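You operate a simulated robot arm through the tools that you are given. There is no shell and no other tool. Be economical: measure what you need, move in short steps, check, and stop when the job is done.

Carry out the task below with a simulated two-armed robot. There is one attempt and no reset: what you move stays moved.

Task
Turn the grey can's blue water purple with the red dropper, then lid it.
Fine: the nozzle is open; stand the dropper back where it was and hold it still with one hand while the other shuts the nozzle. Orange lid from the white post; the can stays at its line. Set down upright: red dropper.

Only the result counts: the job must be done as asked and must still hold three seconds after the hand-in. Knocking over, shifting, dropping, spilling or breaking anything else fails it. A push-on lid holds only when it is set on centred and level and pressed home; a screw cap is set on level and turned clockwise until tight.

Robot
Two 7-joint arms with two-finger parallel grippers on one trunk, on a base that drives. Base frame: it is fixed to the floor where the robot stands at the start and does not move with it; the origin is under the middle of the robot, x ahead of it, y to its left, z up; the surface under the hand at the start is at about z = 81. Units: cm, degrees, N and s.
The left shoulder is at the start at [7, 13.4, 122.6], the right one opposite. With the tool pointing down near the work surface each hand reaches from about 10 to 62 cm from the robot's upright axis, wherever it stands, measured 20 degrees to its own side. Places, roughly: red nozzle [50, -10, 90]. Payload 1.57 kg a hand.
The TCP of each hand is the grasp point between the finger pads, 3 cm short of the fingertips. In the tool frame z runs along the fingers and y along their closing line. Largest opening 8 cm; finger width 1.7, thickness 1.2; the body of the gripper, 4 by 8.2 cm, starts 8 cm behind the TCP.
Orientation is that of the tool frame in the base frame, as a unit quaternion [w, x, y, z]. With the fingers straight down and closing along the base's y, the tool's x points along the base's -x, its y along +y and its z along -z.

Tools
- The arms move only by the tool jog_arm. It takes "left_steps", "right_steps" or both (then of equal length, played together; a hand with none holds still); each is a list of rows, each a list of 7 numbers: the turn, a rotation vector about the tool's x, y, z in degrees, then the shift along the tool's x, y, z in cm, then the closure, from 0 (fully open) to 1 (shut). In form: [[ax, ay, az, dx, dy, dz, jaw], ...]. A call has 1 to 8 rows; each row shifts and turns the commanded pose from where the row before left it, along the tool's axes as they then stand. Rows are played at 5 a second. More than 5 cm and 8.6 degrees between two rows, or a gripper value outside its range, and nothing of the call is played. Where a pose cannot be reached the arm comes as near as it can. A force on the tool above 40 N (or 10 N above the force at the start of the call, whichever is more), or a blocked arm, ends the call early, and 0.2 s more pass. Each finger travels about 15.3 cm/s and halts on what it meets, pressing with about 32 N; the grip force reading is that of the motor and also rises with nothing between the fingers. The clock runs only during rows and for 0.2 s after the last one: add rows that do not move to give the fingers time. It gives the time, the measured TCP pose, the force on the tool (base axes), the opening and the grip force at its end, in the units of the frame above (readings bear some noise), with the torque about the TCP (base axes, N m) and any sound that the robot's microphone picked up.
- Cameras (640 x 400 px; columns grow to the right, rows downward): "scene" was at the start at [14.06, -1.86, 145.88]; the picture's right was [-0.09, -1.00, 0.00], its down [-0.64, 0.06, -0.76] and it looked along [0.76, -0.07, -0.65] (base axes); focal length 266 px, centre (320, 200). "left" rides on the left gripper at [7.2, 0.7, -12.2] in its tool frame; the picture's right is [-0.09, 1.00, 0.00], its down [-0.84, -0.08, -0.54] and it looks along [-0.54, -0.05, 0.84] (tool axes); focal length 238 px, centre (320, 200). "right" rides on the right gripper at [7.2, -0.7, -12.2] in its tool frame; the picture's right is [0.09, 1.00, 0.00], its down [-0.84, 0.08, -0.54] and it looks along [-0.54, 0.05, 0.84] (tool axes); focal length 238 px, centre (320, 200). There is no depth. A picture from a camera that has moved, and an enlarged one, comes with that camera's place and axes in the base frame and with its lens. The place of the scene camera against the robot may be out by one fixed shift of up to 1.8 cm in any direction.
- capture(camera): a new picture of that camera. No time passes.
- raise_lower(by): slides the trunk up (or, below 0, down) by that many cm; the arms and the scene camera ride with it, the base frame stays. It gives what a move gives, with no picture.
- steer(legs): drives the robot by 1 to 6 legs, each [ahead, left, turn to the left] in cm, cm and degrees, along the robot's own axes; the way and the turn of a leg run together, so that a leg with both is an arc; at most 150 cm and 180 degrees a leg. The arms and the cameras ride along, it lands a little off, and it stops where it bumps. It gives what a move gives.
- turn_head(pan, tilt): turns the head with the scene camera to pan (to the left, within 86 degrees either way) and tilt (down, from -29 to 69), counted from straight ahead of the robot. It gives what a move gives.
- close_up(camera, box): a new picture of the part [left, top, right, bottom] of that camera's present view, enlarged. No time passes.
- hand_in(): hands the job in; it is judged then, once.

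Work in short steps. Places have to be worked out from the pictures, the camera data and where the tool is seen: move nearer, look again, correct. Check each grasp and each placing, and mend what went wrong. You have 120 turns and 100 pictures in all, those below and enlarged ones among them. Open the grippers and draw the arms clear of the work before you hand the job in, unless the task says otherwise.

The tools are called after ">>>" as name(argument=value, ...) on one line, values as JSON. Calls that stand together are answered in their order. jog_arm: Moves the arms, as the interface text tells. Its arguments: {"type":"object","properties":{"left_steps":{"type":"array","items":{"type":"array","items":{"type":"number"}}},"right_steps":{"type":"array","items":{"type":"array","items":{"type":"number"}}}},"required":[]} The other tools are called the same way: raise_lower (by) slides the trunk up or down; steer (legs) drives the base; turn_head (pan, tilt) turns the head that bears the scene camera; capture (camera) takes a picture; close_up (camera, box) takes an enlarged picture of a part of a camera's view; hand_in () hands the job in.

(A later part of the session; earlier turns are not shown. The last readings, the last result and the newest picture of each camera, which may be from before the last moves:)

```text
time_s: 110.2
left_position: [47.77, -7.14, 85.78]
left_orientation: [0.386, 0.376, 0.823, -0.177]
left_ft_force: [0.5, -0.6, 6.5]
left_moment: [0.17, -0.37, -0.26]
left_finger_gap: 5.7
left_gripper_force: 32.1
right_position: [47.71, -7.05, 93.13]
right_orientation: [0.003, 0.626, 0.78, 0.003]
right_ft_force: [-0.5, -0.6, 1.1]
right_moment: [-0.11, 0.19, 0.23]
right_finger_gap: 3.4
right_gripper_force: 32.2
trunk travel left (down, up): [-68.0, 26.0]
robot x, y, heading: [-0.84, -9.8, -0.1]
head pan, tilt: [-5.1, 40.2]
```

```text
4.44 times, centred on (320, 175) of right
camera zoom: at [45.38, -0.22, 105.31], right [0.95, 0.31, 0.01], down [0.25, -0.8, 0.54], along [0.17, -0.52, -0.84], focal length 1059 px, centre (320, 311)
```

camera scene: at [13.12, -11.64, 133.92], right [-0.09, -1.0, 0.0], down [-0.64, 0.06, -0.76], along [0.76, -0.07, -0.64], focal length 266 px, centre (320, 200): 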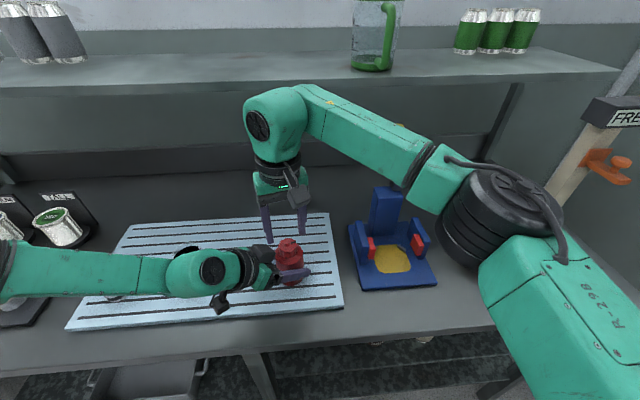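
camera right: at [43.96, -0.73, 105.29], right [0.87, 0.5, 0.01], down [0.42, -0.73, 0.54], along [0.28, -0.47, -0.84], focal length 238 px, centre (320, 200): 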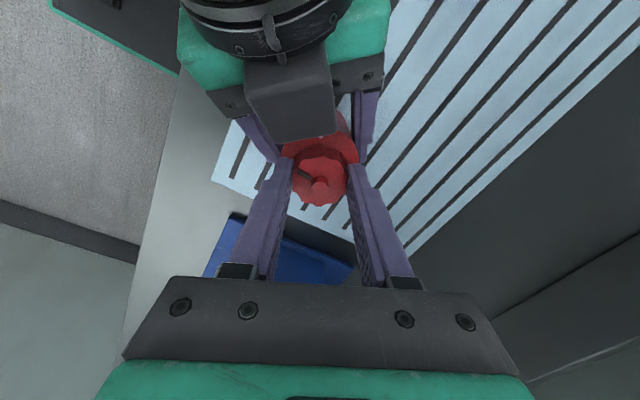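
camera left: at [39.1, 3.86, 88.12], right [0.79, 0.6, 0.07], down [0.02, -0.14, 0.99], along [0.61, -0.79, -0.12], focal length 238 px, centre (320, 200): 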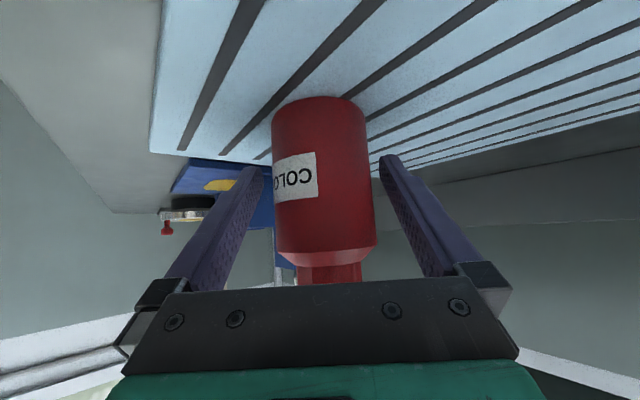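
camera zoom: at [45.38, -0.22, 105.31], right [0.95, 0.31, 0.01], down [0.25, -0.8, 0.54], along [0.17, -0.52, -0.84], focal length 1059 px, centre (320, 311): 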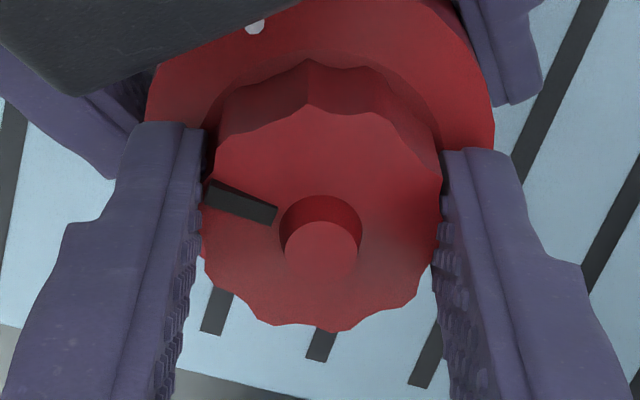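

The mark is no longer moving while the hand slips: the nozzle is tight (about 100° turned). Release the knob, lift away, then release the body.

>>> jog_arm(right_steps=[[0, 0, 0, 0, 0, 0, 0.45], [0, 0, 0, 0, 0, 0, 0.45], [0, 0, 0, 0, 0, -2, 0.45], [0, 0, 0, 0, 0, -3, 0.45], [0, 0, -8, 0, 0, -4, 0.4], [0, 0, -8, 0, 0, -4, 0.4], [0, 0, -8, 0, 0, 0, 0.2]])

>>> jog_arm(left_steps=[[0, 0, 0, 0, 0, 0, 0.28], [0, 0, 0, 0, 0, 0, 0.15], [0, 0, 0, 0, 0, 0, 0], [0, 0, 0, 0, 0, 0, 0], [0, 0, 0, 0, 0, -2, 0], [0, 0, 0, 0, 0, -3, 0], [0, 0, 0, 0, 0, -3, 0], [0, 0, 0, -2, 0, -2, 0]], right_steps=[[0, 0, -8, 0, 0, 0, 0], [0, 0, -8, 0, 0, 0, 0], [0, 0, -8, 0, 0, 0, 0], [0, 0, -8, 0, 0, 0, 0], [0, 0, -8, 0, -3, 0, 0], [0, 0, 0, 0, -3, 0, 0], [0, 0, 0, 0, -3, 0, 0], [0, 0, 0, 0, -3, 0, 0]])

>>> capture(camera="left")

>>> capture(camera="right")

```text
time_s: 111.8
left_position: [47.59, -7.03, 85.69]
left_orientation: [0.385, 0.377, 0.823, -0.178]
left_ft_force: [-0.7, 0.9, 6.4]
left_moment: [0.13, -0.07, 0.03]
left_finger_gap: 5.7
left_gripper_force: 31.8
right_position: [47.58, -7.03, 106.29]
right_orientation: [0.004, 0.448, 0.894, 0.002]
right_ft_force: [-0.2, 0.4, 0.2]
right_moment: [0.0, -0.03, 0.01]
right_finger_gap: 6.41
right_gripper_force: 0.0
trunk travel left (down, up): [-68.0, 26.0]
robot x, y, heading: [-0.56, -9.79, -0.0]
head pan, tilt: [-5.1, 40.2]
```

```text
time_s: 113.6
left_position: [43.47, -2.3, 93.56]
left_orientation: [0.386, 0.376, 0.824, -0.177]
left_ft_force: [0.3, 0.2, 0.4]
left_moment: [0.03, -0.02, 0.03]
left_finger_gap: 8.01
left_gripper_force: 0.1
right_position: [44.32, -18.86, 106.0]
right_orientation: [0.004, 0.117, 0.993, 0.002]
right_ft_force: [0.5, -0.4, 0.0]
right_moment: [0.04, 0.0, 0.02]
right_finger_gap: 7.99
right_gripper_force: 0.0
trunk travel left (down, up): [-68.0, 26.0]
robot x, y, heading: [-0.82, -9.3, -0.1]
head pan, tilt: [-5.1, 40.2]
```

```text
19 pictures are left
camera left: at [34.85, 8.66, 95.8], right [0.79, 0.61, 0.07], down [0.02, -0.14, 0.99], along [0.61, -0.78, -0.12], focal length 238 px, centre (320, 200)
```

left: 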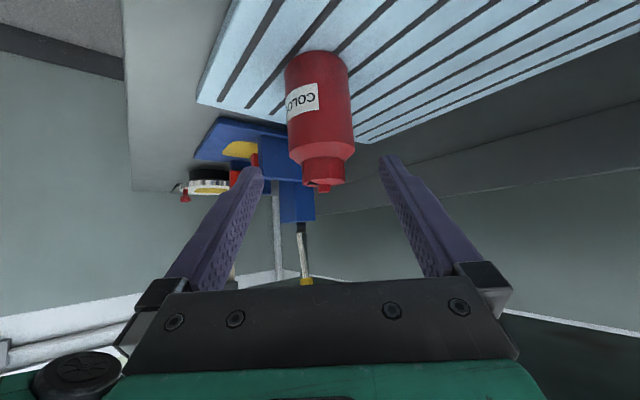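

```text
18 pictures are left
camera right: at [37.11, -17.89, 118.15], right [0.14, 0.99, 0.0], down [0.83, -0.12, 0.55], along [0.54, -0.07, -0.84], focal length 238 px, centre (320, 200)
```

right: 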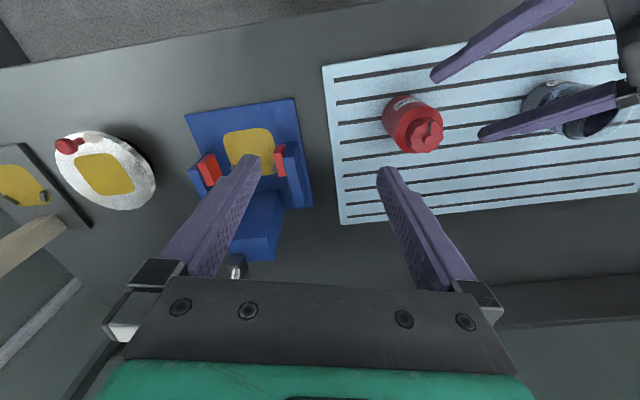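

The dropper stands upright and free. Now the lid: lift the left hand, return it to pointing down, and reposition the robot to the left.

>>> jog_arm(left_steps=[[0, 0, 0, -2.3, 0, -1.9, 0], [0, 0, 0, -2.3, 0, -1.9, 0], [0, 0, 0, -2.3, 0, -1.9, 0], [0, 0, 0, -2.3, 0, -1.9, 0], [0, 8.4, 0, 0, 1, 0, 0], [0, 8.4, 0, 0, 1, 0, 0], [0, 8.4, 0, 0, 1, 0, 0], [0, 8.4, 0, 0, 1, 0, 0]], right_steps=[[0, 0, 0, 1, -1, -1.5, 0], [0, 0, 0, 1, -1, -1.5, 0], [0, 0, 0, 1, -1, -1.5, 0], [0, 0, 0, 1, -1, -1.5, 0], [0, 0, 0, 1, 0, 0, 0], [0, 0, 0, 1, 0, 0, 0], [0, 0, 0, 0, 0, 0, 0], [0, 0, 0, 0, 0, 0, 0]])

>>> jog_arm(left_steps=[[0, 8.4, 0, 0, 1, 0, 0], [0, 8.4, 0, 0, 1, 0, 0], [0, 0, -8.2, 0, 0, 0, 0], [0, 0, -8.2, 0, 0, 0, 0], [0, 0, -8.2, 0, 0, 0, 0], [0, 0, -8.2, 0, 0, 0, 0], [0, 0, -8.2, 0, 0, 0, 0], [0, 0, -8.2, 0, 0, 0, 0]])

>>> raise_lower(by=10)

>>> steer(legs=[[0, 14, 0]])

>>> capture(camera="left")

```text
time_s: 115.4
left_position: [46.95, 0.3, 105.47]
left_orientation: [0.129, 0.41, 0.901, -0.061]
left_ft_force: [-0.3, 0.3, -0.3]
left_moment: [-0.01, -0.02, 0.0]
left_finger_gap: 7.99
left_gripper_force: 0.0
right_position: [37.88, -21.22, 111.83]
right_orientation: [0.003, 0.116, 0.993, 0.0]
right_ft_force: [-0.2, -0.4, -0.3]
right_moment: [-0.01, 0.02, 0.01]
right_finger_gap: 8.01
right_gripper_force: 0.1
trunk travel left (down, up): [-68.0, 26.0]
robot x, y, heading: [-0.45, -9.5, 0.0]
head pan, tilt: [-5.1, 40.2]
```

```text
time_s: 117.2
left_position: [47.59, 22.94, 105.02]
left_orientation: [-0.001, 0.002, 1.0, -0.004]
left_ft_force: [-0.3, 0.6, -0.5]
left_moment: [0.01, -0.01, 0.01]
left_finger_gap: 8.0
left_gripper_force: 0.1
left hand out of reach, approached as far as the arm can: row 2, 4, 5, 6, 7, 8
right_position: [37.68, -21.06, 111.86]
right_orientation: [0.004, 0.116, 0.993, 0.0]
right_ft_force: [0.1, -1.2, 0.5]
right_moment: [-0.03, -0.01, 0.01]
right_finger_gap: 8.02
right_gripper_force: 0.1
trunk travel left (down, up): [-68.0, 26.0]
robot x, y, heading: [-0.6, -9.78, -0.1]
head pan, tilt: [-5.1, 40.2]
```

```text
time_s: 118.5
left_position: [47.46, 22.7, 114.91]
left_orientation: [-0.003, 0.004, 1.0, -0.004]
left_ft_force: [0.3, 1.1, -0.4]
left_moment: [0.01, -0.03, -0.01]
left_finger_gap: 8.0
left_gripper_force: 0.1
right_position: [37.68, -21.18, 121.76]
right_orientation: [0.004, 0.116, 0.993, 0.0]
right_ft_force: [0.1, 0.7, -0.8]
right_moment: [0.01, 0.0, 0.0]
right_finger_gap: 8.01
right_gripper_force: 0.2
trunk travel left (down, up): [-78.0, 16.0]
robot x, y, heading: [-1.25, -9.71, -0.1]
head pan, tilt: [-5.1, 40.2]
```

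```text
time_s: 119.8
left_position: [47.58, 36.63, 114.98]
left_orientation: [-0.002, 0.004, 1.0, -0.003]
left_ft_force: [-0.6, 0.1, 0.8]
left_moment: [0.03, -0.03, 0.01]
left_finger_gap: 7.98
left_gripper_force: 0.1
right_position: [37.56, -7.27, 121.92]
right_orientation: [0.004, 0.117, 0.993, 0.002]
right_ft_force: [-0.2, -1.2, -0.5]
right_moment: [0.04, 0.0, 0.0]
right_finger_gap: 7.98
right_gripper_force: 0.0
trunk travel left (down, up): [-78.0, 16.0]
robot x, y, heading: [-0.75, 4.28, -0.2]
head pan, tilt: [-5.1, 40.2]
```

```text
17 pictures are left
camera left: at [40.37, 37.47, 127.28], right [0.1, 0.99, 0.0], down [0.84, -0.08, 0.54], along [0.54, -0.06, -0.84], focal length 238 px, centre (320, 200)
```

left: 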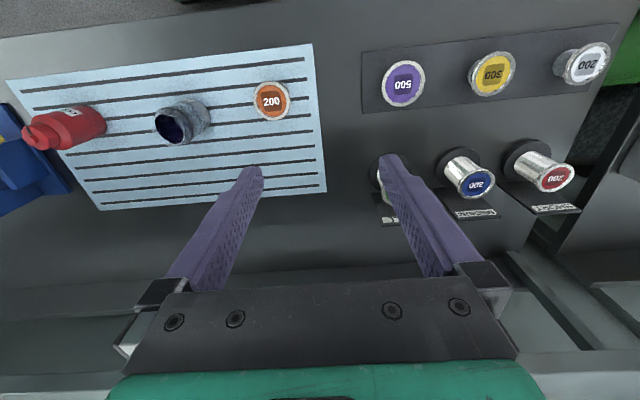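

All is intact. Lid at ≈(46.7,29.2). Moving above it for a precise look.

>>> jog_arm(left_steps=[[0, 0, 0, 0.22, -1.85, 3.75, 0], [0, 0, 0, 0.22, -1.85, 3.75, 0], [0, 0, 0, 0.22, -1.85, 3.75, 0], [0, 0, 0, 0.22, -1.85, 3.75, 0], [0, 0, 0, 0, 0, 0, 0]])

>>> capture(camera="left")

```text
time_s: 121.0
left_position: [46.73, 36.27, 99.54]
left_orientation: [-0.002, 0.007, 1.0, -0.006]
left_ft_force: [-0.1, 0.2, -0.4]
left_moment: [-0.05, -0.02, -0.01]
left_finger_gap: 8.01
left_gripper_force: 0.1
left hand out of reach, approached as far as the arm can: row 1, 2, 3, 4
right_position: [37.7, -7.14, 121.98]
right_orientation: [0.004, 0.117, 0.993, 0.001]
right_ft_force: [0.0, 0.5, 0.4]
right_moment: [0.03, -0.01, -0.03]
right_finger_gap: 8.01
right_gripper_force: 0.1
trunk travel left (down, up): [-78.0, 16.0]
robot x, y, heading: [-0.74, 4.43, -0.0]
head pan, tilt: [-5.1, 40.2]
```

```text
16 pictures are left
camera left: at [39.59, 37.11, 111.84], right [0.1, 0.99, -0.01], down [0.84, -0.08, 0.54], along [0.54, -0.07, -0.84], focal length 238 px, centre (320, 200)
```

left: 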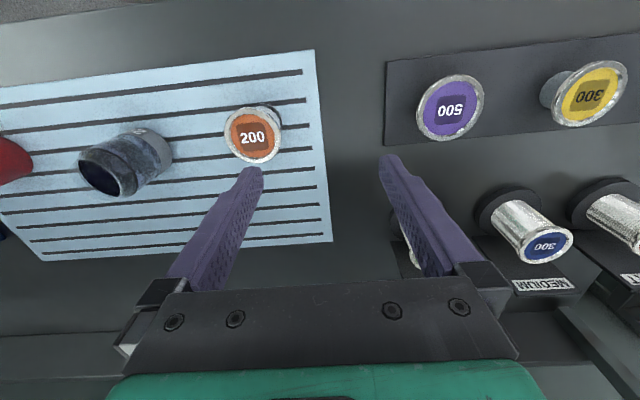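

A wrist joint seems wound up after the un-yaw. The lid is round, so I'll yaw clockwise again to relax it, then move over.

>>> jog_arm(left_steps=[[0, 0, 8.5, 0, 0, 0, 0], [0, 0, 8.5, 0, 0, 0, 0], [0, 0, 8.5, 0, 0, 0, 0], [0, 0, 8.5, 0, 0, 0, 0], [0, 0, 0, 0, 0, 0, 0]])

>>> jog_arm(left_steps=[[0, 0, 0, 1.3, -1.9, 0, 0], [0, 0, 0, 1.3, -1.9, 0, 0], [0, 0, 0, 0, 0, 0, 0]])

```text
time_s: 122.2
left_position: [46.86, 36.11, 99.78]
left_orientation: [-0.001, 0.296, 0.955, -0.004]
left_ft_force: [-0.2, 0.2, -0.5]
left_moment: [-0.01, -0.01, 0.01]
left_finger_gap: 8.0
left_gripper_force: 0.0
right_position: [37.62, -7.07, 121.85]
right_orientation: [0.004, 0.116, 0.993, 0.001]
right_ft_force: [-0.2, 0.3, -0.2]
right_moment: [0.01, 0.02, 0.0]
right_finger_gap: 8.03
right_gripper_force: 0.0
trunk travel left (down, up): [-78.0, 16.0]
robot x, y, heading: [-1.07, 4.69, -0.0]
head pan, tilt: [-5.1, 40.2]
```

```text
time_s: 123.0
left_position: [42.45, 34.36, 99.75]
left_orientation: [-0.002, 0.296, 0.955, -0.004]
left_ft_force: [1.7, -0.2, -0.2]
left_moment: [-0.01, 0.02, -0.01]
left_finger_gap: 7.98
left_gripper_force: 0.0
right_position: [37.68, -7.05, 121.9]
right_orientation: [0.003, 0.118, 0.993, 0.001]
right_ft_force: [0.1, -0.2, 0.1]
right_moment: [-0.01, 0.0, -0.02]
right_finger_gap: 8.0
right_gripper_force: 0.0
trunk travel left (down, up): [-78.0, 16.0]
robot x, y, heading: [-0.66, 4.47, -0.0]
head pan, tilt: [-5.1, 40.2]
```

That works. Moving directly above the lid at (46.8,28.9).

>>> jog_arm(left_steps=[[0, 0, 0, -3.3, -1, 1.5, 0], [0, 0, 0, -3.34, -1, 1.5, 0], [0, 0, 0, 0, 0, 0, 0]])

>>> capture(camera="left")

```text
time_s: 123.8
left_position: [46.8, 29.13, 96.82]
left_orientation: [-0.001, 0.296, 0.955, -0.004]
left_ft_force: [0.0, 0.1, 0.0]
left_moment: [-0.03, -0.05, 0.01]
left_finger_gap: 8.01
left_gripper_force: 0.0
right_position: [37.68, -7.05, 121.89]
right_orientation: [0.004, 0.117, 0.993, 0.001]
right_ft_force: [0.3, 0.1, -0.6]
right_moment: [0.03, -0.02, -0.02]
right_finger_gap: 8.0
right_gripper_force: 0.0
trunk travel left (down, up): [-78.0, 16.0]
robot x, y, heading: [-0.42, 4.29, 0.0]
head pan, tilt: [-5.1, 40.2]
```

```text
15 pictures are left
camera left: at [41.26, 33.86, 108.99], right [0.64, 0.77, -0.01], down [0.65, -0.53, 0.54], along [0.41, -0.35, -0.84], focal length 238 px, centre (320, 200)
```

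left: 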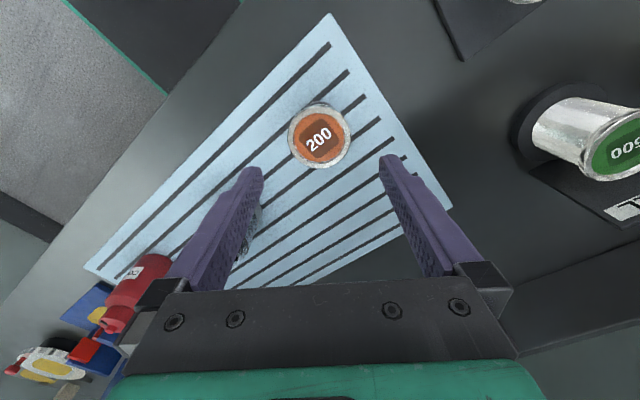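

Centred to ~0.1 cm. Descending so the pads are level with the lid's rim (z≈86.4).

>>> jog_arm(left_steps=[[0, 0, 0, 0, -0.16, 3, 0], [0, 0, 0, 0, 0, 3, 0], [0, 0, 0, 0, 0, 2.5, 0], [0, 0, 0, 0, 0, 1.2, 0], [0, 0, 0, 0, 0, 0.7, 0], [0, 0, 0, 0, 0, 0, 0]])

>>> capture(camera="left")

```text
time_s: 125.2
left_position: [46.51, 28.89, 86.49]
left_orientation: [0.0, 0.296, 0.955, -0.003]
left_ft_force: [-0.4, 0.3, 0.6]
left_moment: [0.02, 0.0, 0.02]
left_finger_gap: 8.0
left_gripper_force: 0.1
right_position: [37.5, -6.9, 121.96]
right_orientation: [0.003, 0.117, 0.993, 0.001]
right_ft_force: [-0.6, 0.0, 0.3]
right_moment: [-0.01, 0.0, 0.0]
right_finger_gap: 7.98
right_gripper_force: 0.1
trunk travel left (down, up): [-78.0, 16.0]
robot x, y, heading: [-0.91, 4.76, -0.0]
head pan, tilt: [-5.1, 40.2]
```

```text
14 pictures are left
camera left: at [41.06, 33.51, 98.6], right [0.64, 0.77, -0.01], down [0.65, -0.53, 0.54], along [0.41, -0.35, -0.84], focal length 238 px, centre (320, 200)
```

left: 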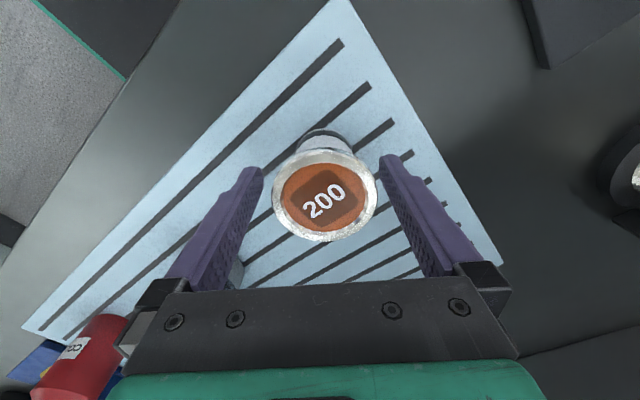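

Shift 0.25 cm to centre, then close on the rim.

>>> jog_arm(left_steps=[[0, 0, 0, 0, 0.25, 0, 0], [0, 0, 0, 0, 0, 0, 0.15], [0, 0, 0, 0, 0, 0, 0.22], [0, 0, 0, 0, 0, 0, 0.28], [0, 0, 0, 0, 0, 0, 0.35], [0, 0, 0, 0, 0, 0, 0.35]])

```text
time_s: 126.6
left_position: [46.65, 28.92, 86.46]
left_orientation: [0.0, 0.295, 0.955, -0.004]
left_ft_force: [-0.4, -0.4, 0.3]
left_moment: [0.0, 0.01, 0.04]
left_finger_gap: 5.61
left_gripper_force: 31.4
right_position: [37.53, -7.03, 121.97]
right_orientation: [0.003, 0.117, 0.993, 0.001]
right_ft_force: [0.0, 0.1, -0.2]
right_moment: [0.04, 0.01, -0.02]
right_finger_gap: 7.99
right_gripper_force: 0.0
trunk travel left (down, up): [-78.0, 16.0]
robot x, y, heading: [-0.94, 4.47, -0.1]
head pan, tilt: [-5.1, 40.2]
```

Gripped at 5.61 cm. Lift straight up and check the lid comes off level.

>>> jog_arm(left_steps=[[0, 0, 0, 0, 0, -1, 0.4], [0, 0, 0, 0, 0, -2, 0.4], [0, 0, 0, 0, 0, -3, 0.4], [0, 0, 0, 0, 0, -4, 0.4], [0, 0, 0, 0, 0, -4, 0.4], [0, 0, 0, 0, 0, 0, 0.4]])

>>> capture(camera="left")

```text
time_s: 128.0
left_position: [46.84, 29.04, 100.52]
left_orientation: [-0.001, 0.296, 0.955, -0.005]
left_ft_force: [-0.4, 0.2, -0.2]
left_moment: [-0.01, 0.02, 0.0]
left_finger_gap: 5.58
left_gripper_force: 32.2
right_position: [37.85, -6.93, 121.76]
right_orientation: [0.003, 0.116, 0.993, 0.001]
right_ft_force: [0.7, 0.0, 0.0]
right_moment: [0.01, -0.01, -0.01]
right_finger_gap: 8.02
right_gripper_force: 0.0
trunk travel left (down, up): [-78.0, 16.0]
robot x, y, heading: [-1.1, 4.34, 0.1]
head pan, tilt: [-5.1, 40.2]
```

```text
13 pictures are left
camera left: at [41.4, 33.71, 112.74], right [0.64, 0.77, -0.01], down [0.65, -0.53, 0.54], along [0.41, -0.35, -0.84], focal length 238 px, centre (320, 200)
```

left: 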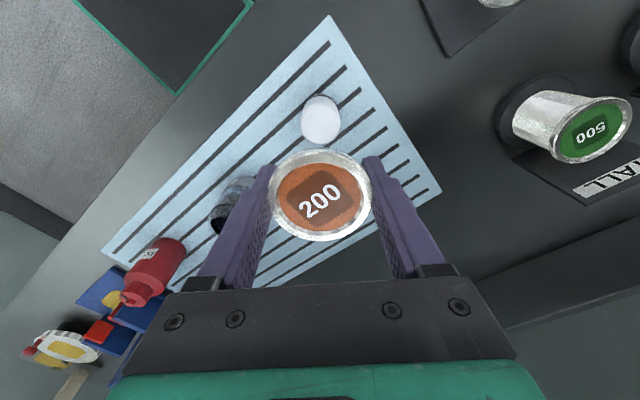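

The lid is held level and centred in the hand. Using the right camera to refine the can's position.

>>> capture(camera="right")

```text
12 pictures are left
camera right: at [30.49, -5.95, 134.03], right [0.14, 0.99, 0.0], down [0.83, -0.12, 0.55], along [0.54, -0.08, -0.84], focal length 238 px, centre (320, 200)
```

right: 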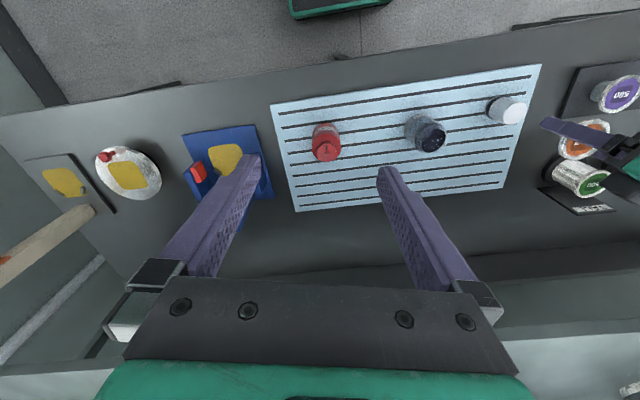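

>>> close_up(camera="right", box=[390, 100, 460, 165])

```text
6.15 times, centred on (425, 132) of right
camera zoom: at [30.49, -5.95, 134.03], right [0.14, 0.99, 0.0], down [0.83, -0.12, 0.55], along [0.54, -0.08, -0.84], focal length 1467 px, centre (-326, 615)
```

zoom: 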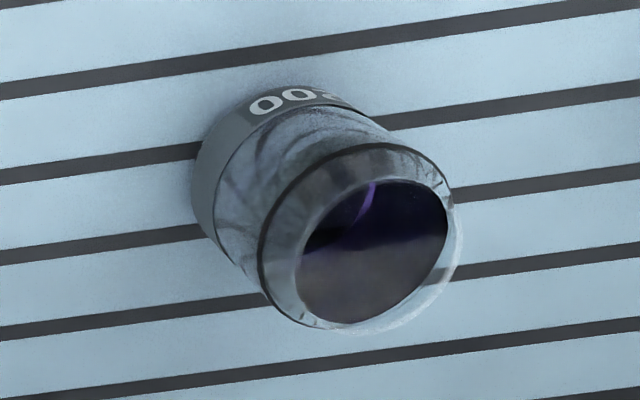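

Estimates vary (y 12.4–13.2), so I'll carry the lid above the can, where the left camera will see the rim in front of the lid.

>>> jog_arm(left_steps=[[0, 0, 0, -2.55, -3.12, -1, 0.4], [0, 0, 0, -2.55, -3.12, -1, 0.4], [0, 0, 0, -2.55, -3.12, -1, 0.4], [0, 0, 0, -2.55, -3.12, 0, 0.4], [0, 0, 0, 0, 0, 0, 0.4]])

>>> capture(camera="left")

```text
time_s: 129.2
left_position: [48.59, 20.35, 103.76]
left_orientation: [-0.001, 0.298, 0.955, -0.005]
left_ft_force: [0.4, -0.7, -0.4]
left_moment: [-0.03, 0.0, -0.01]
left_finger_gap: 5.61
left_gripper_force: 32.1
left hand out of reach, approached as far as the arm can: row 3, 4
right_position: [37.69, -7.09, 121.88]
right_orientation: [0.004, 0.116, 0.993, 0.002]
right_ft_force: [0.6, 0.9, -0.7]
right_moment: [-0.01, 0.01, 0.0]
right_finger_gap: 8.0
right_gripper_force: 0.1
trunk travel left (down, up): [-78.0, 16.0]
robot x, y, heading: [-0.78, 4.89, -0.3]
head pan, tilt: [-5.1, 40.2]
```

```text
10 pictures are left
camera left: at [43.22, 25.1, 115.94], right [0.64, 0.77, -0.01], down [0.65, -0.53, 0.54], along [0.41, -0.36, -0.84], focal length 238 px, centre (320, 200)
```

left: 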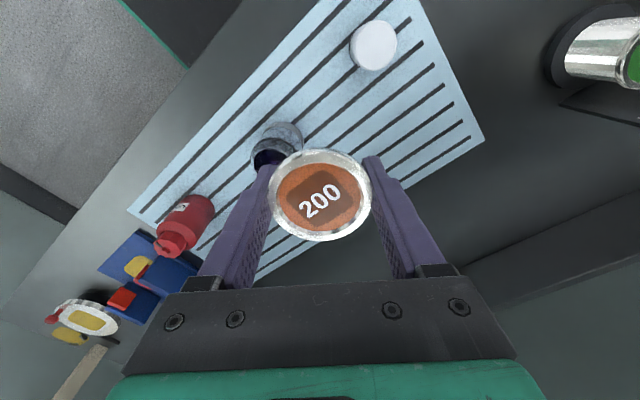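

The arm stops at y≈20, so I'll drive the robot 9 cm right, which carries the lid over the can.

>>> steer(legs=[[0, -9, 0]])

>>> jog_arm(left_steps=[[0, 0, 0, 0.9, 1.32, 0, 0.4], [0, 0, 0, 0, 0, 0, 0.4]])

>>> capture(camera="left")

```text
time_s: 130.3
left_position: [48.66, 11.77, 103.64]
left_orientation: [-0.001, 0.297, 0.955, -0.007]
left_ft_force: [-0.6, 0.0, 0.4]
left_moment: [-0.05, 0.05, 0.0]
left_finger_gap: 5.6
left_gripper_force: 32.2
right_position: [37.6, -15.66, 121.9]
right_orientation: [0.003, 0.116, 0.993, -0.001]
right_ft_force: [-0.4, 0.1, 0.8]
right_moment: [-0.04, 0.01, 0.0]
right_finger_gap: 8.01
right_gripper_force: 0.0
trunk travel left (down, up): [-78.0, 16.0]
robot x, y, heading: [-1.04, -4.08, -0.0]
head pan, tilt: [-5.1, 40.2]
```

```text
time_s: 130.9
left_position: [48.63, 13.26, 103.73]
left_orientation: [-0.001, 0.296, 0.955, -0.005]
left_ft_force: [0.4, -0.4, 0.2]
left_moment: [0.02, -0.03, 0.02]
left_finger_gap: 5.59
left_gripper_force: 31.6
right_position: [37.7, -15.86, 121.82]
right_orientation: [0.004, 0.115, 0.993, 0.001]
right_ft_force: [0.3, -1.1, -0.2]
right_moment: [-0.03, -0.01, 0.0]
right_finger_gap: 8.02
right_gripper_force: 0.1
trunk travel left (down, up): [-78.0, 16.0]
robot x, y, heading: [-0.94, -4.75, 0.3]
head pan, tilt: [-5.1, 40.2]
```

```text
9 pictures are left
camera left: at [43.18, 17.93, 115.85], right [0.64, 0.77, -0.01], down [0.65, -0.53, 0.54], along [0.41, -0.36, -0.84], focal length 238 px, centre (320, 200)
```

left: 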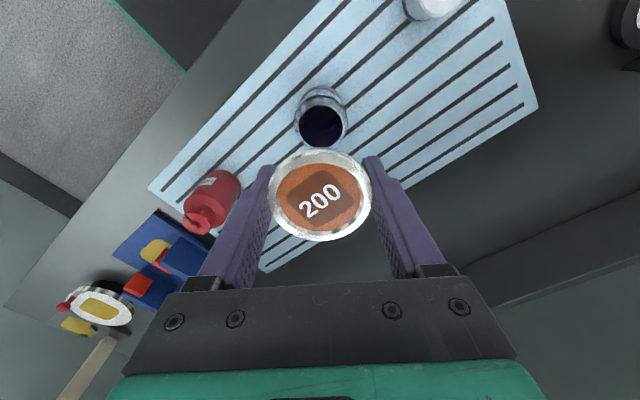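

>>> close_up(camera="left", box=[280, 75, 370, 165])

```text
4.44 times, centred on (325, 120) of left
camera zoom: at [43.18, 17.93, 115.85], right [0.64, 0.77, -0.01], down [0.65, -0.53, 0.54], along [0.41, -0.36, -0.84], focal length 1059 px, centre (298, 556)
```

zoom: 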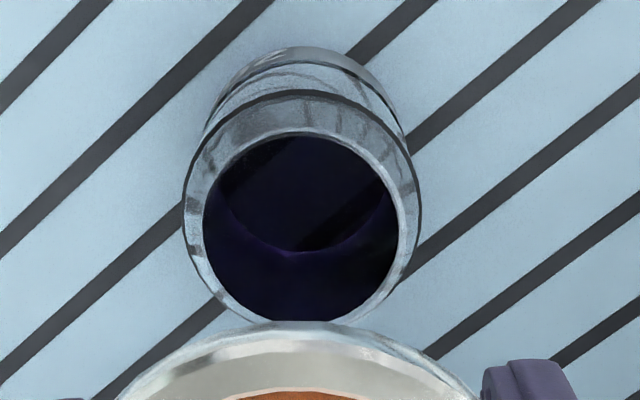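

The rim centre lies within ~0.3 cm of the hand axis. But the fingers extend 3 cm below the lid's grip plane and would rub on the can's body, so I'll set the lid back on its post and re-grip it with just the fingertips.

>>> jog_arm(left_steps=[[0, 0, 0, 2.62, 2.95, 0, 0.4], [0, 0, 0, 2.62, 2.95, 0.9, 0.4], [0, 0, 0, 2.62, 2.95, 0.9, 0.4], [0, 0, 0, 2.62, 2.95, 0.9, 0.4], [0, 0, 0, 0, 0, 0, 0.4]])

```text
time_s: 132.1
left_position: [46.61, 28.49, 100.88]
left_orientation: [0.001, 0.297, 0.955, -0.005]
left_ft_force: [0.1, 0.7, -1.1]
left_moment: [0.05, -0.02, 0.02]
left_finger_gap: 5.61
left_gripper_force: 31.6
right_position: [37.77, -15.94, 121.85]
right_orientation: [0.004, 0.116, 0.993, 0.0]
right_ft_force: [0.2, 0.0, -0.2]
right_moment: [0.0, 0.03, 0.01]
right_finger_gap: 8.0
right_gripper_force: 0.1
trunk travel left (down, up): [-78.0, 16.0]
robot x, y, heading: [-0.68, -4.77, -0.1]
head pan, tilt: [-5.1, 40.2]
```

>>> jog_arm(left_steps=[[0, 0, 0, 0.21, 0.37, 3, 0.4], [0, 0, 0, 0, 0, 4, 0.4], [0, 0, 0, 0, 0, 4, 0.4], [0, 0, 0, 0, 0, 2, 0.4], [0, 0, 0, 0, 0, 0, 0.4]])

```text
time_s: 133.3
left_position: [46.58, 29.0, 87.86]
left_orientation: [-0.001, 0.296, 0.955, -0.005]
left_ft_force: [0.0, -0.3, 0.5]
left_moment: [0.0, 0.0, -0.05]
left_finger_gap: 5.59
left_gripper_force: 32.3
right_position: [37.64, -15.83, 121.84]
right_orientation: [0.004, 0.116, 0.993, 0.0]
right_ft_force: [0.3, 0.2, 0.5]
right_moment: [-0.01, -0.02, -0.01]
right_finger_gap: 8.02
right_gripper_force: 0.0
trunk travel left (down, up): [-78.0, 16.0]
robot x, y, heading: [-0.47, -4.33, 0.0]
head pan, tilt: [-5.1, 40.2]
```

On target; lower the last 1.4 cm, open, rise 1.9 cm, and re-grip near the fingertips.

>>> jog_arm(left_steps=[[0, 0, 0, 0, 0, 0.8, 0.4], [0, 0, 0, 0, 0, 0.55, 0.4], [0, 0, 0, 0, 0, 0, 0.4], [0, 0, 0, 0, 0, 0, 0.25], [0, 0, 0, 0, 0, 0, 0.15], [0, 0, 0, 0, 0, 0, 0.1]])

>>> jog_arm(left_steps=[[0, 0, 0, 0, 0, -1, 0.1], [0, 0, 0, 0, 0, -0.9, 0.1], [0, 0, 0, 0, 0, 0, 0.1], [0, 0, 0, 0, 0, 0, 0.22], [0, 0, 0, 0, 0, 0, 0.28], [0, 0, 0, 0, 0, 0, 0.4], [0, 0, 0, 0, 0, 0, 0.4]])

>>> capture(camera="left")

```text
time_s: 134.7
left_position: [46.53, 29.0, 86.59]
left_orientation: [-0.001, 0.296, 0.955, -0.006]
left_ft_force: [-0.9, 0.2, -0.2]
left_moment: [0.01, 0.02, -0.06]
left_finger_gap: 7.21
left_gripper_force: 0.1
right_position: [37.7, -15.92, 121.9]
right_orientation: [0.003, 0.116, 0.993, 0.001]
right_ft_force: [-0.5, 0.0, 0.5]
right_moment: [-0.05, -0.01, -0.01]
right_finger_gap: 7.99
right_gripper_force: 0.1
trunk travel left (down, up): [-78.0, 16.0]
robot x, y, heading: [-0.83, -4.66, -0.2]
head pan, tilt: [-5.1, 40.2]
```

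```text
time_s: 136.3
left_position: [46.59, 29.02, 88.55]
left_orientation: [-0.001, 0.297, 0.955, -0.006]
left_ft_force: [-0.6, -0.2, -0.1]
left_moment: [-0.03, 0.0, 0.01]
left_finger_gap: 5.6
left_gripper_force: 32.1
right_position: [37.72, -15.91, 121.88]
right_orientation: [0.003, 0.115, 0.993, 0.0]
right_ft_force: [0.9, 0.5, 0.5]
right_moment: [-0.02, 0.0, 0.0]
right_finger_gap: 7.99
right_gripper_force: 0.0
trunk travel left (down, up): [-78.0, 16.0]
robot x, y, heading: [-0.87, -4.62, -0.1]
head pan, tilt: [-5.1, 40.2]
```

```text
7 pictures are left
camera left: at [41.16, 33.75, 100.67], right [0.64, 0.77, -0.01], down [0.65, -0.53, 0.54], along [0.41, -0.36, -0.84], focal length 238 px, centre (320, 200)
```

left: 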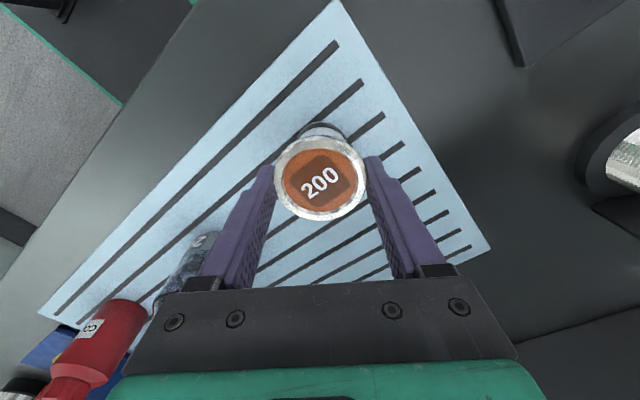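

Re-gripped at the fingertips, centred. Lift and carry to above the can again, higher for a clear view.

>>> jog_arm(left_steps=[[0, 0, 0, 0, 0, -2, 0.4], [0, 0, 0, 0, 0, -4, 0.4], [0, 0, 0, 0, 0, -4.5, 0.4], [0, 0, 0, 0, 0, -4.5, 0.4], [0, 0, 0, -2.6, -2.97, -2, 0.4], [0, 0, 0, -2.6, -2.97, -1, 0.4], [0, 0, 0, -2.6, -2.97, 0, 0.4], [0, 0, 0, -2.6, -2.97, 0, 0.4]])

>>> close_up(camera="left", box=[260, 80, 380, 240])

```text
time_s: 138.1
left_position: [48.49, 13.28, 106.65]
left_orientation: [-0.002, 0.296, 0.955, -0.005]
left_ft_force: [-0.6, 0.1, -0.9]
left_moment: [0.03, 0.01, -0.01]
left_finger_gap: 5.61
left_gripper_force: 31.2
right_position: [37.74, -15.85, 121.84]
right_orientation: [0.003, 0.116, 0.993, 0.002]
right_ft_force: [0.3, 0.7, 0.0]
right_moment: [0.02, 0.02, -0.02]
right_finger_gap: 8.01
right_gripper_force: 0.0
trunk travel left (down, up): [-78.0, 16.0]
robot x, y, heading: [-0.73, -4.61, 0.1]
head pan, tilt: [-5.1, 40.2]
```

```text
2.50 times, centred on (320, 160) of left
camera zoom: at [43.17, 17.94, 118.75], right [0.64, 0.77, -0.01], down [0.65, -0.53, 0.54], along [0.41, -0.35, -0.84], focal length 596 px, centre (320, 300)
```

zoom: 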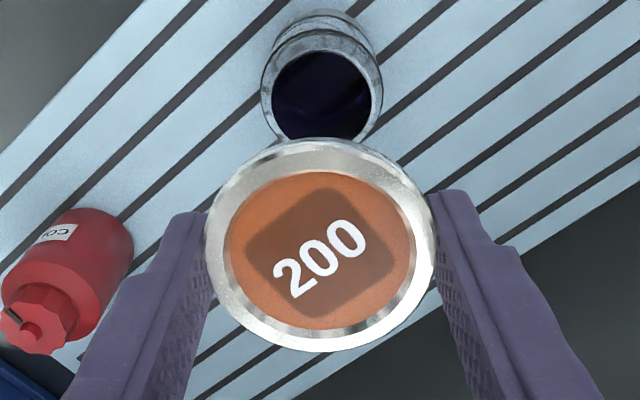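

Rim centre is offset ≈0.22 cm (tool x) and 0.12 cm (tool y) from the lid centre. Correct, and descend to just above the rim.

>>> jog_arm(left_steps=[[0, 0, 0, 0.22, 0.12, 1, 0.4], [0, 0, 0, 0, 0, 4, 0.4], [0, 0, 0, 0, 0, 4, 0.4], [0, 0, 0, 0, 0, 2, 0.4], [0, 0, 0, 0, 0, 0, 0.4]])

>>> capture(camera="right")

```text
time_s: 139.3
left_position: [48.22, 13.58, 95.76]
left_orientation: [-0.002, 0.296, 0.955, -0.006]
left_ft_force: [0.6, 0.1, 0.2]
left_moment: [0.01, 0.03, -0.01]
left_finger_gap: 5.62
left_gripper_force: 31.6
right_position: [37.71, -15.93, 121.78]
right_orientation: [0.003, 0.116, 0.993, 0.001]
right_ft_force: [0.5, 0.4, 0.4]
right_moment: [-0.01, 0.0, 0.01]
right_finger_gap: 8.0
right_gripper_force: 0.1
trunk travel left (down, up): [-78.0, 16.0]
robot x, y, heading: [-0.3, -4.39, 0.0]
head pan, tilt: [-5.1, 40.2]
```

```text
5 pictures are left
camera right: at [30.44, -14.93, 134.04], right [0.14, 0.99, 0.0], down [0.83, -0.12, 0.55], along [0.54, -0.08, -0.84], focal length 238 px, centre (320, 200)
```

right: 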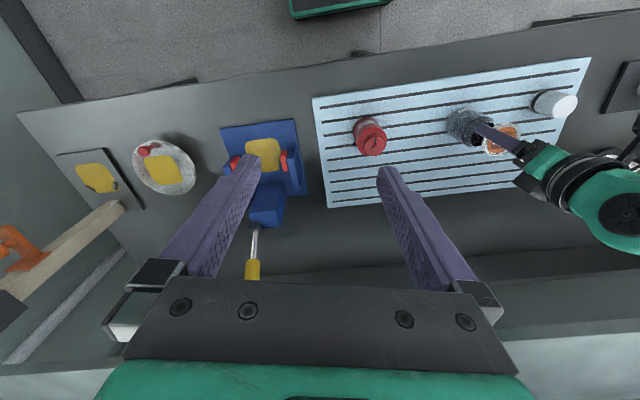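

>>> close_up(camera="right", box=[435, 95, 535, 170])

```text
5.33 times, centred on (485, 132) of right
camera zoom: at [30.44, -14.93, 134.04], right [0.14, 0.99, 0.0], down [0.83, -0.12, 0.55], along [0.54, -0.08, -0.84], focal length 1271 px, centre (-560, 560)
```

zoom: 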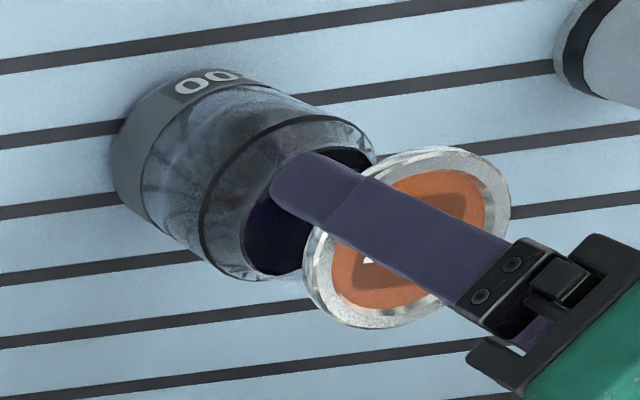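

Combining both cameras, the rim must be at z≈90 and (48.65,13.3). I'll shift back 0.3 cm in tool x and descend gently, watching force.

>>> jog_arm(left_steps=[[0, 0, 0, -0.3, 0, 0, 0.4], [0, 0, 0, 0, 0, 1.2, 0.4], [0, 0, 0, 0, 0, 0.8, 0.4], [0, 0, 0, 0, 0, 0, 0.4]])

>>> close_up(camera="right", box=[435, 95, 535, 170])

```text
time_s: 140.3
left_position: [48.71, 13.41, 93.68]
left_orientation: [-0.001, 0.297, 0.955, -0.006]
left_ft_force: [-0.2, -0.5, 0.2]
left_moment: [-0.01, -0.01, -0.01]
left_finger_gap: 5.59
left_gripper_force: 32.3
right_position: [37.64, -16.0, 121.84]
right_orientation: [0.003, 0.115, 0.993, 0.0]
right_ft_force: [0.4, -0.5, 0.3]
right_moment: [-0.02, -0.01, 0.01]
right_finger_gap: 8.0
right_gripper_force: 0.0
trunk travel left (down, up): [-78.0, 16.0]
robot x, y, heading: [-0.67, -4.71, -0.0]
head pan, tilt: [-5.1, 40.2]
```

```text
5.33 times, centred on (485, 132) of right
camera zoom: at [30.43, -14.91, 134.04], right [0.14, 0.99, 0.0], down [0.83, -0.12, 0.55], along [0.54, -0.08, -0.84], focal length 1271 px, centre (-560, 560)
```

zoom: 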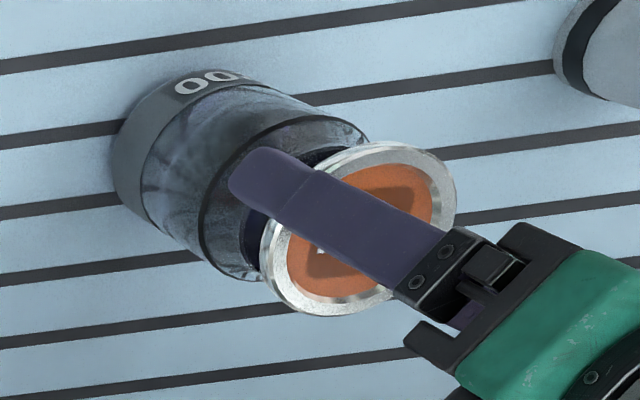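

Both views reconcile with a rim at z≈89.5 around (48.85,13.3). A small 0.15 cm shift, then continue down gently.

>>> jog_arm(left_steps=[[0, 0, 0, -0.15, 0, 0.6, 0.4], [0, 0, 0, 0, 0, 0.5, 0.4], [0, 0, 0, 0, 0, 0.3, 0.4], [0, 0, 0, 0, 0, 0, 0.4]])

```text
time_s: 141.3
left_position: [48.27, 13.72, 92.47]
left_orientation: [0.0, 0.297, 0.955, -0.006]
left_ft_force: [0.4, -0.2, 0.8]
left_moment: [-0.07, 0.03, -0.01]
left_finger_gap: 5.62
left_gripper_force: 31.8
left hand out of reach, approached as far as the arm can: row 1, 3
right_position: [37.51, -16.09, 121.88]
right_orientation: [0.004, 0.116, 0.993, 0.0]
right_ft_force: [0.1, 0.0, 0.0]
right_moment: [0.03, 0.01, -0.01]
right_finger_gap: 8.01
right_gripper_force: 0.0
trunk travel left (down, up): [-78.0, 16.0]
robot x, y, heading: [-0.79, -4.26, -0.0]
head pan, tilt: [-5.1, 40.2]
```

The left arm is on its reach boundary here and drifted 0.4 cm. I'll raise, drive the robot a further 7 cm right, and jog back for a comfortable reach.

>>> jog_arm(left_steps=[[0, 0, 0, 0, 0, -2, 0.4], [0, 0, 0, 0, 0, -3, 0.4], [0, 0, 0, 0, 0, 0, 0.4]])

>>> steer(legs=[[0, -7, 0]])

>>> jog_arm(left_steps=[[0, 0, 0, 2, 2.9, 0, 0.4], [0, 0, 0, 1.9, 2.8, 0, 0.4], [0, 0, 0, 0, 0, 0, 0.4], [0, 0, 0, 0, 0, 0, 0.4]])

```text
time_s: 142.1
left_position: [48.29, 13.58, 97.61]
left_orientation: [-0.001, 0.297, 0.955, -0.006]
left_ft_force: [-1.1, -0.8, 0.0]
left_moment: [-0.01, 0.01, 0.02]
left_finger_gap: 5.59
left_gripper_force: 31.7
right_position: [37.79, -15.88, 121.88]
right_orientation: [0.005, 0.116, 0.993, 0.0]
right_ft_force: [0.4, -0.3, -0.3]
right_moment: [-0.02, 0.02, 0.02]
right_finger_gap: 7.99
right_gripper_force: 0.0
trunk travel left (down, up): [-78.0, 16.0]
robot x, y, heading: [-0.41, -4.35, 0.1]
head pan, tilt: [-5.1, 40.2]
```

```text
time_s: 143.2
left_position: [48.28, 7.26, 97.43]
left_orientation: [-0.001, 0.296, 0.955, -0.008]
left_ft_force: [0.3, 0.1, -0.2]
left_moment: [-0.04, -0.01, 0.03]
left_finger_gap: 5.6
left_gripper_force: 31.7
right_position: [37.8, -22.26, 121.92]
right_orientation: [0.004, 0.115, 0.993, -0.001]
right_ft_force: [-1.3, 0.9, 0.5]
right_moment: [-0.05, 0.04, 0.02]
right_finger_gap: 8.0
right_gripper_force: 0.1
trunk travel left (down, up): [-78.0, 16.0]
robot x, y, heading: [-1.06, -11.45, 0.2]
head pan, tilt: [-5.1, 40.2]
```

```text
time_s: 144.2
left_position: [48.33, 13.95, 97.64]
left_orientation: [-0.001, 0.296, 0.955, -0.007]
left_ft_force: [1.0, -0.7, -0.7]
left_moment: [-0.02, 0.0, 0.0]
left_finger_gap: 5.61
left_gripper_force: 31.3
right_position: [37.63, -22.72, 121.92]
right_orientation: [0.004, 0.115, 0.993, 0.0]
right_ft_force: [-0.5, 0.5, -1.0]
right_moment: [0.01, 0.01, 0.0]
right_finger_gap: 8.01
right_gripper_force: 0.1
trunk travel left (down, up): [-78.0, 16.0]
robot x, y, heading: [-0.9, -11.41, 0.1]
head pan, tilt: [-5.1, 40.2]
```

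>>> jog_arm(left_steps=[[0, 0, 0, -0.76, -0.27, -3.5, 0.4], [0, 0, 0, 0, 0, -4.5, 0.4], [0, 0, 0, 0, 0, 0, 0.4]])

>>> close_up(camera="left", box=[280, 80, 360, 140])

```text
time_s: 144.9
left_position: [48.85, 13.38, 105.44]
left_orientation: [-0.001, 0.297, 0.955, -0.006]
left_ft_force: [0.0, 0.6, -0.4]
left_moment: [-0.01, 0.01, 0.01]
left_finger_gap: 5.6
left_gripper_force: 31.7
right_position: [37.68, -22.64, 121.78]
right_orientation: [0.004, 0.116, 0.993, 0.001]
right_ft_force: [0.9, -0.4, -0.5]
right_moment: [-0.01, 0.02, 0.04]
right_finger_gap: 8.0
right_gripper_force: 0.0
trunk travel left (down, up): [-78.0, 16.0]
robot x, y, heading: [-0.38, -11.43, 0.2]
head pan, tilt: [-5.1, 40.2]
```

```text
6.67 times, centred on (320, 110) of left
camera zoom: at [43.26, 18.15, 117.62], right [0.64, 0.77, -0.01], down [0.65, -0.53, 0.54], along [0.41, -0.36, -0.84], focal length 1589 px, centre (320, 800)
```

zoom: 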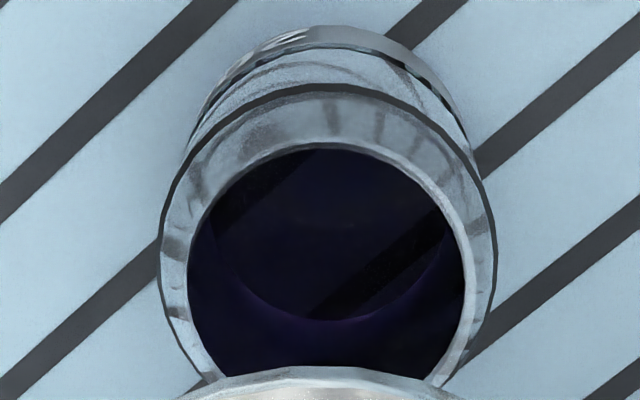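

Rim is offset only ≈(-0.1, +0.14) cm in tool axes. Apply that and descend.

>>> jog_arm(left_steps=[[0, 0, 0, -0.1, 0.14, 2, 0.4], [0, 0, 0, 0, 0, 4, 0.4], [0, 0, 0, 0, 0, 3.5, 0.4], [0, 0, 0, 0, 0, 2, 0.4], [0, 0, 0, 0, 0, 0, 0.4], [0, 0, 0, 0, 0, 0, 0.4]])

>>> jog_arm(left_steps=[[0, 0, 0, 0, 0, 0.5, 0.4], [0, 0, 0, 0, 0, 0.4, 0.4], [0, 0, 0, 0, 0, 0.3, 0.4], [0, 0, 0, 0, 0, 0, 0.4]])

```text
time_s: 146.3
left_position: [48.73, 13.26, 93.98]
left_orientation: [-0.001, 0.296, 0.955, -0.006]
left_ft_force: [0.4, 0.3, 0.3]
left_moment: [-0.04, 0.01, 0.03]
left_finger_gap: 5.62
left_gripper_force: 32.2
right_position: [37.74, -22.88, 121.89]
right_orientation: [0.003, 0.115, 0.993, 0.0]
right_ft_force: [0.1, -0.1, -0.5]
right_moment: [-0.01, -0.01, -0.04]
right_finger_gap: 7.99
right_gripper_force: 0.0
trunk travel left (down, up): [-78.0, 16.0]
robot x, y, heading: [-0.76, -11.59, 0.1]
head pan, tilt: [-5.1, 40.2]
```

```text
time_s: 147.3
left_position: [48.87, 13.3, 92.88]
left_orientation: [-0.001, 0.296, 0.955, -0.006]
left_ft_force: [0.6, -0.4, 0.2]
left_moment: [0.02, 0.02, 0.03]
left_finger_gap: 5.6
left_gripper_force: 32.5
right_position: [37.59, -22.85, 121.86]
right_orientation: [0.003, 0.115, 0.993, 0.001]
right_ft_force: [-0.3, 0.1, 0.1]
right_moment: [0.0, 0.0, 0.01]
right_finger_gap: 8.0
right_gripper_force: 0.0
trunk travel left (down, up): [-78.0, 16.0]
robot x, y, heading: [-0.92, -11.52, 0.1]
head pan, tilt: [-5.1, 40.2]
```

No contact yet at z=92.9, no warnings. Continue down in small steps.

>>> jog_arm(left_steps=[[0, 0, 0, 0, 0, 0.3, 0.4], [0, 0, 0, 0, 0, 0.25, 0.4], [0, 0, 0, 0, 0, 0.2, 0.4], [0, 0, 0, 0, 0, 0.2, 0.4], [0, 0, 0, 0, 0, 0, 0.4]])

```text
time_s: 148.6
left_position: [48.8, 13.09, 92.27]
left_orientation: [0.004, 0.295, 0.956, -0.004]
left_ft_force: [6.8, 8.3, 36.7]
left_moment: [0.48, -0.41, 0.02]
left_finger_gap: 5.66
left_gripper_force: 32.3
right_position: [37.26, -22.93, 122.11]
right_orientation: [0.005, 0.116, 0.993, 0.001]
right_ft_force: [0.2, -0.1, -0.6]
right_moment: [0.0, 0.0, 0.01]
right_finger_gap: 8.0
right_gripper_force: 0.2
trunk travel left (down, up): [-78.0, 16.0]
robot x, y, heading: [-0.74, -11.49, -0.1]
head pan, tilt: [-5.1, 40.2]
```

Contact at z≈92.3 with ~37 N, with the contact centroid ~1 cm toward tool +y: the lid is slightly short in that direction. Ease off, shift 0.2 cm toward +y, and try again.

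>>> jog_arm(left_steps=[[0, 0, 0, 0, 0, -0.5, 0.4], [0, 0, 0, 0, 0, -0.3, 0.4], [0, 0, 0, 0, 0.2, 0, 0.4], [0, 0, 0, 0, 0, 0.3, 0.4], [0, 0, 0, 0, 0, 0.2, 0.4], [0, 0, 0, 0, 0, 0, 0.4]])

>>> close_up(camera="right", box=[455, 85, 575, 175])

```text
time_s: 149.9
left_position: [48.87, 13.34, 92.37]
left_orientation: [0.001, 0.295, 0.955, -0.005]
left_ft_force: [-1.1, 4.5, 17.2]
left_moment: [0.21, 0.01, 0.03]
left_finger_gap: 5.68
left_gripper_force: 31.4
right_position: [37.34, -22.74, 122.0]
right_orientation: [0.005, 0.115, 0.993, 0.001]
right_ft_force: [0.5, -0.2, -0.1]
right_moment: [-0.02, -0.01, 0.01]
right_finger_gap: 8.01
right_gripper_force: 0.0
trunk travel left (down, up): [-78.0, 16.0]
robot x, y, heading: [-0.55, -11.33, 0.1]
head pan, tilt: [-5.1, 40.2]
```

```text
4.44 times, centred on (515, 130) of right
camera zoom: at [30.14, -21.79, 134.13], right [0.14, 0.99, 0.0], down [0.83, -0.12, 0.55], along [0.55, -0.07, -0.83], focal length 1059 px, centre (-547, 511)
```

zoom: 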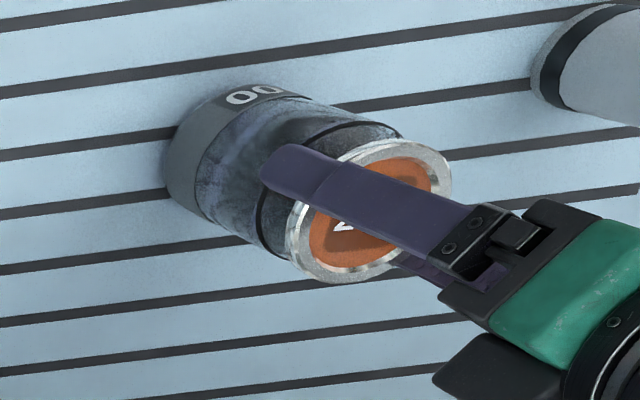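

The lid now sits coaxially on the rim with 17 N contact and little moment. Press down in small steps.

>>> jog_arm(left_steps=[[0, 0, 0, 0, 0.05, 0.15, 0.4], [0, 0, 0, 0, 0, 0.15, 0.4], [0, 0, 0, 0, 0, 0.15, 0.4], [0, 0, 0, 0, 0, 0.15, 0.4], [0, 0, 0, 0, 0, 0, 0.4]])

```text
time_s: 150.8
left_position: [48.99, 13.26, 92.27]
left_orientation: [0.005, 0.295, 0.955, -0.005]
left_ft_force: [-2.7, 1.5, 17.3]
left_moment: [0.21, 0.68, -0.01]
left_finger_gap: 5.7
left_gripper_force: 31.6
right_position: [37.3, -22.78, 121.94]
right_orientation: [0.006, 0.115, 0.993, 0.001]
right_ft_force: [0.6, 0.2, 0.2]
right_moment: [0.05, 0.01, 0.02]
right_finger_gap: 8.0
right_gripper_force: 0.0
trunk travel left (down, up): [-78.0, 16.0]
robot x, y, heading: [-0.88, -11.4, 0.3]
head pan, tilt: [-5.1, 40.2]
stopped in row 4 (left hand): the force on the tool passed its limit at 41 N (the readings are from after the stop); the commanded pose is now the measured one
```

The lid catches toward tool +x and the hand is tilted ~0.8°. Ease up, level the hand, shift 0.12 cm toward +x, and press again.

>>> jog_arm(left_steps=[[0, 0, 0, 0, 0, -0.5, 0.4], [-0.38, 0.72, 0, 0.14, 0, 0, 0.4], [0, 0, 0, 0, 0, 0, 0.4], [0, 0, 0, 0, 0, 0.35, 0.4], [0, 0, 0, 0, 0, 0.2, 0.4], [0, 0, 0, 0, 0, 0, 0.4]])

```text
time_s: 152.2
left_position: [48.98, 13.42, 92.29]
left_orientation: [0.001, 0.295, 0.956, 0.001]
left_ft_force: [2.0, 5.8, 26.7]
left_moment: [-0.06, -0.39, 0.09]
left_finger_gap: 5.7
left_gripper_force: 32.0
right_position: [37.36, -22.84, 121.87]
right_orientation: [0.006, 0.115, 0.993, 0.001]
right_ft_force: [-0.1, -0.1, 0.3]
right_moment: [-0.03, 0.01, 0.02]
right_finger_gap: 8.01
right_gripper_force: 0.1
trunk travel left (down, up): [-78.0, 16.0]
robot x, y, heading: [-0.75, -11.34, 0.2]
head pan, tilt: [-5.1, 40.2]
```

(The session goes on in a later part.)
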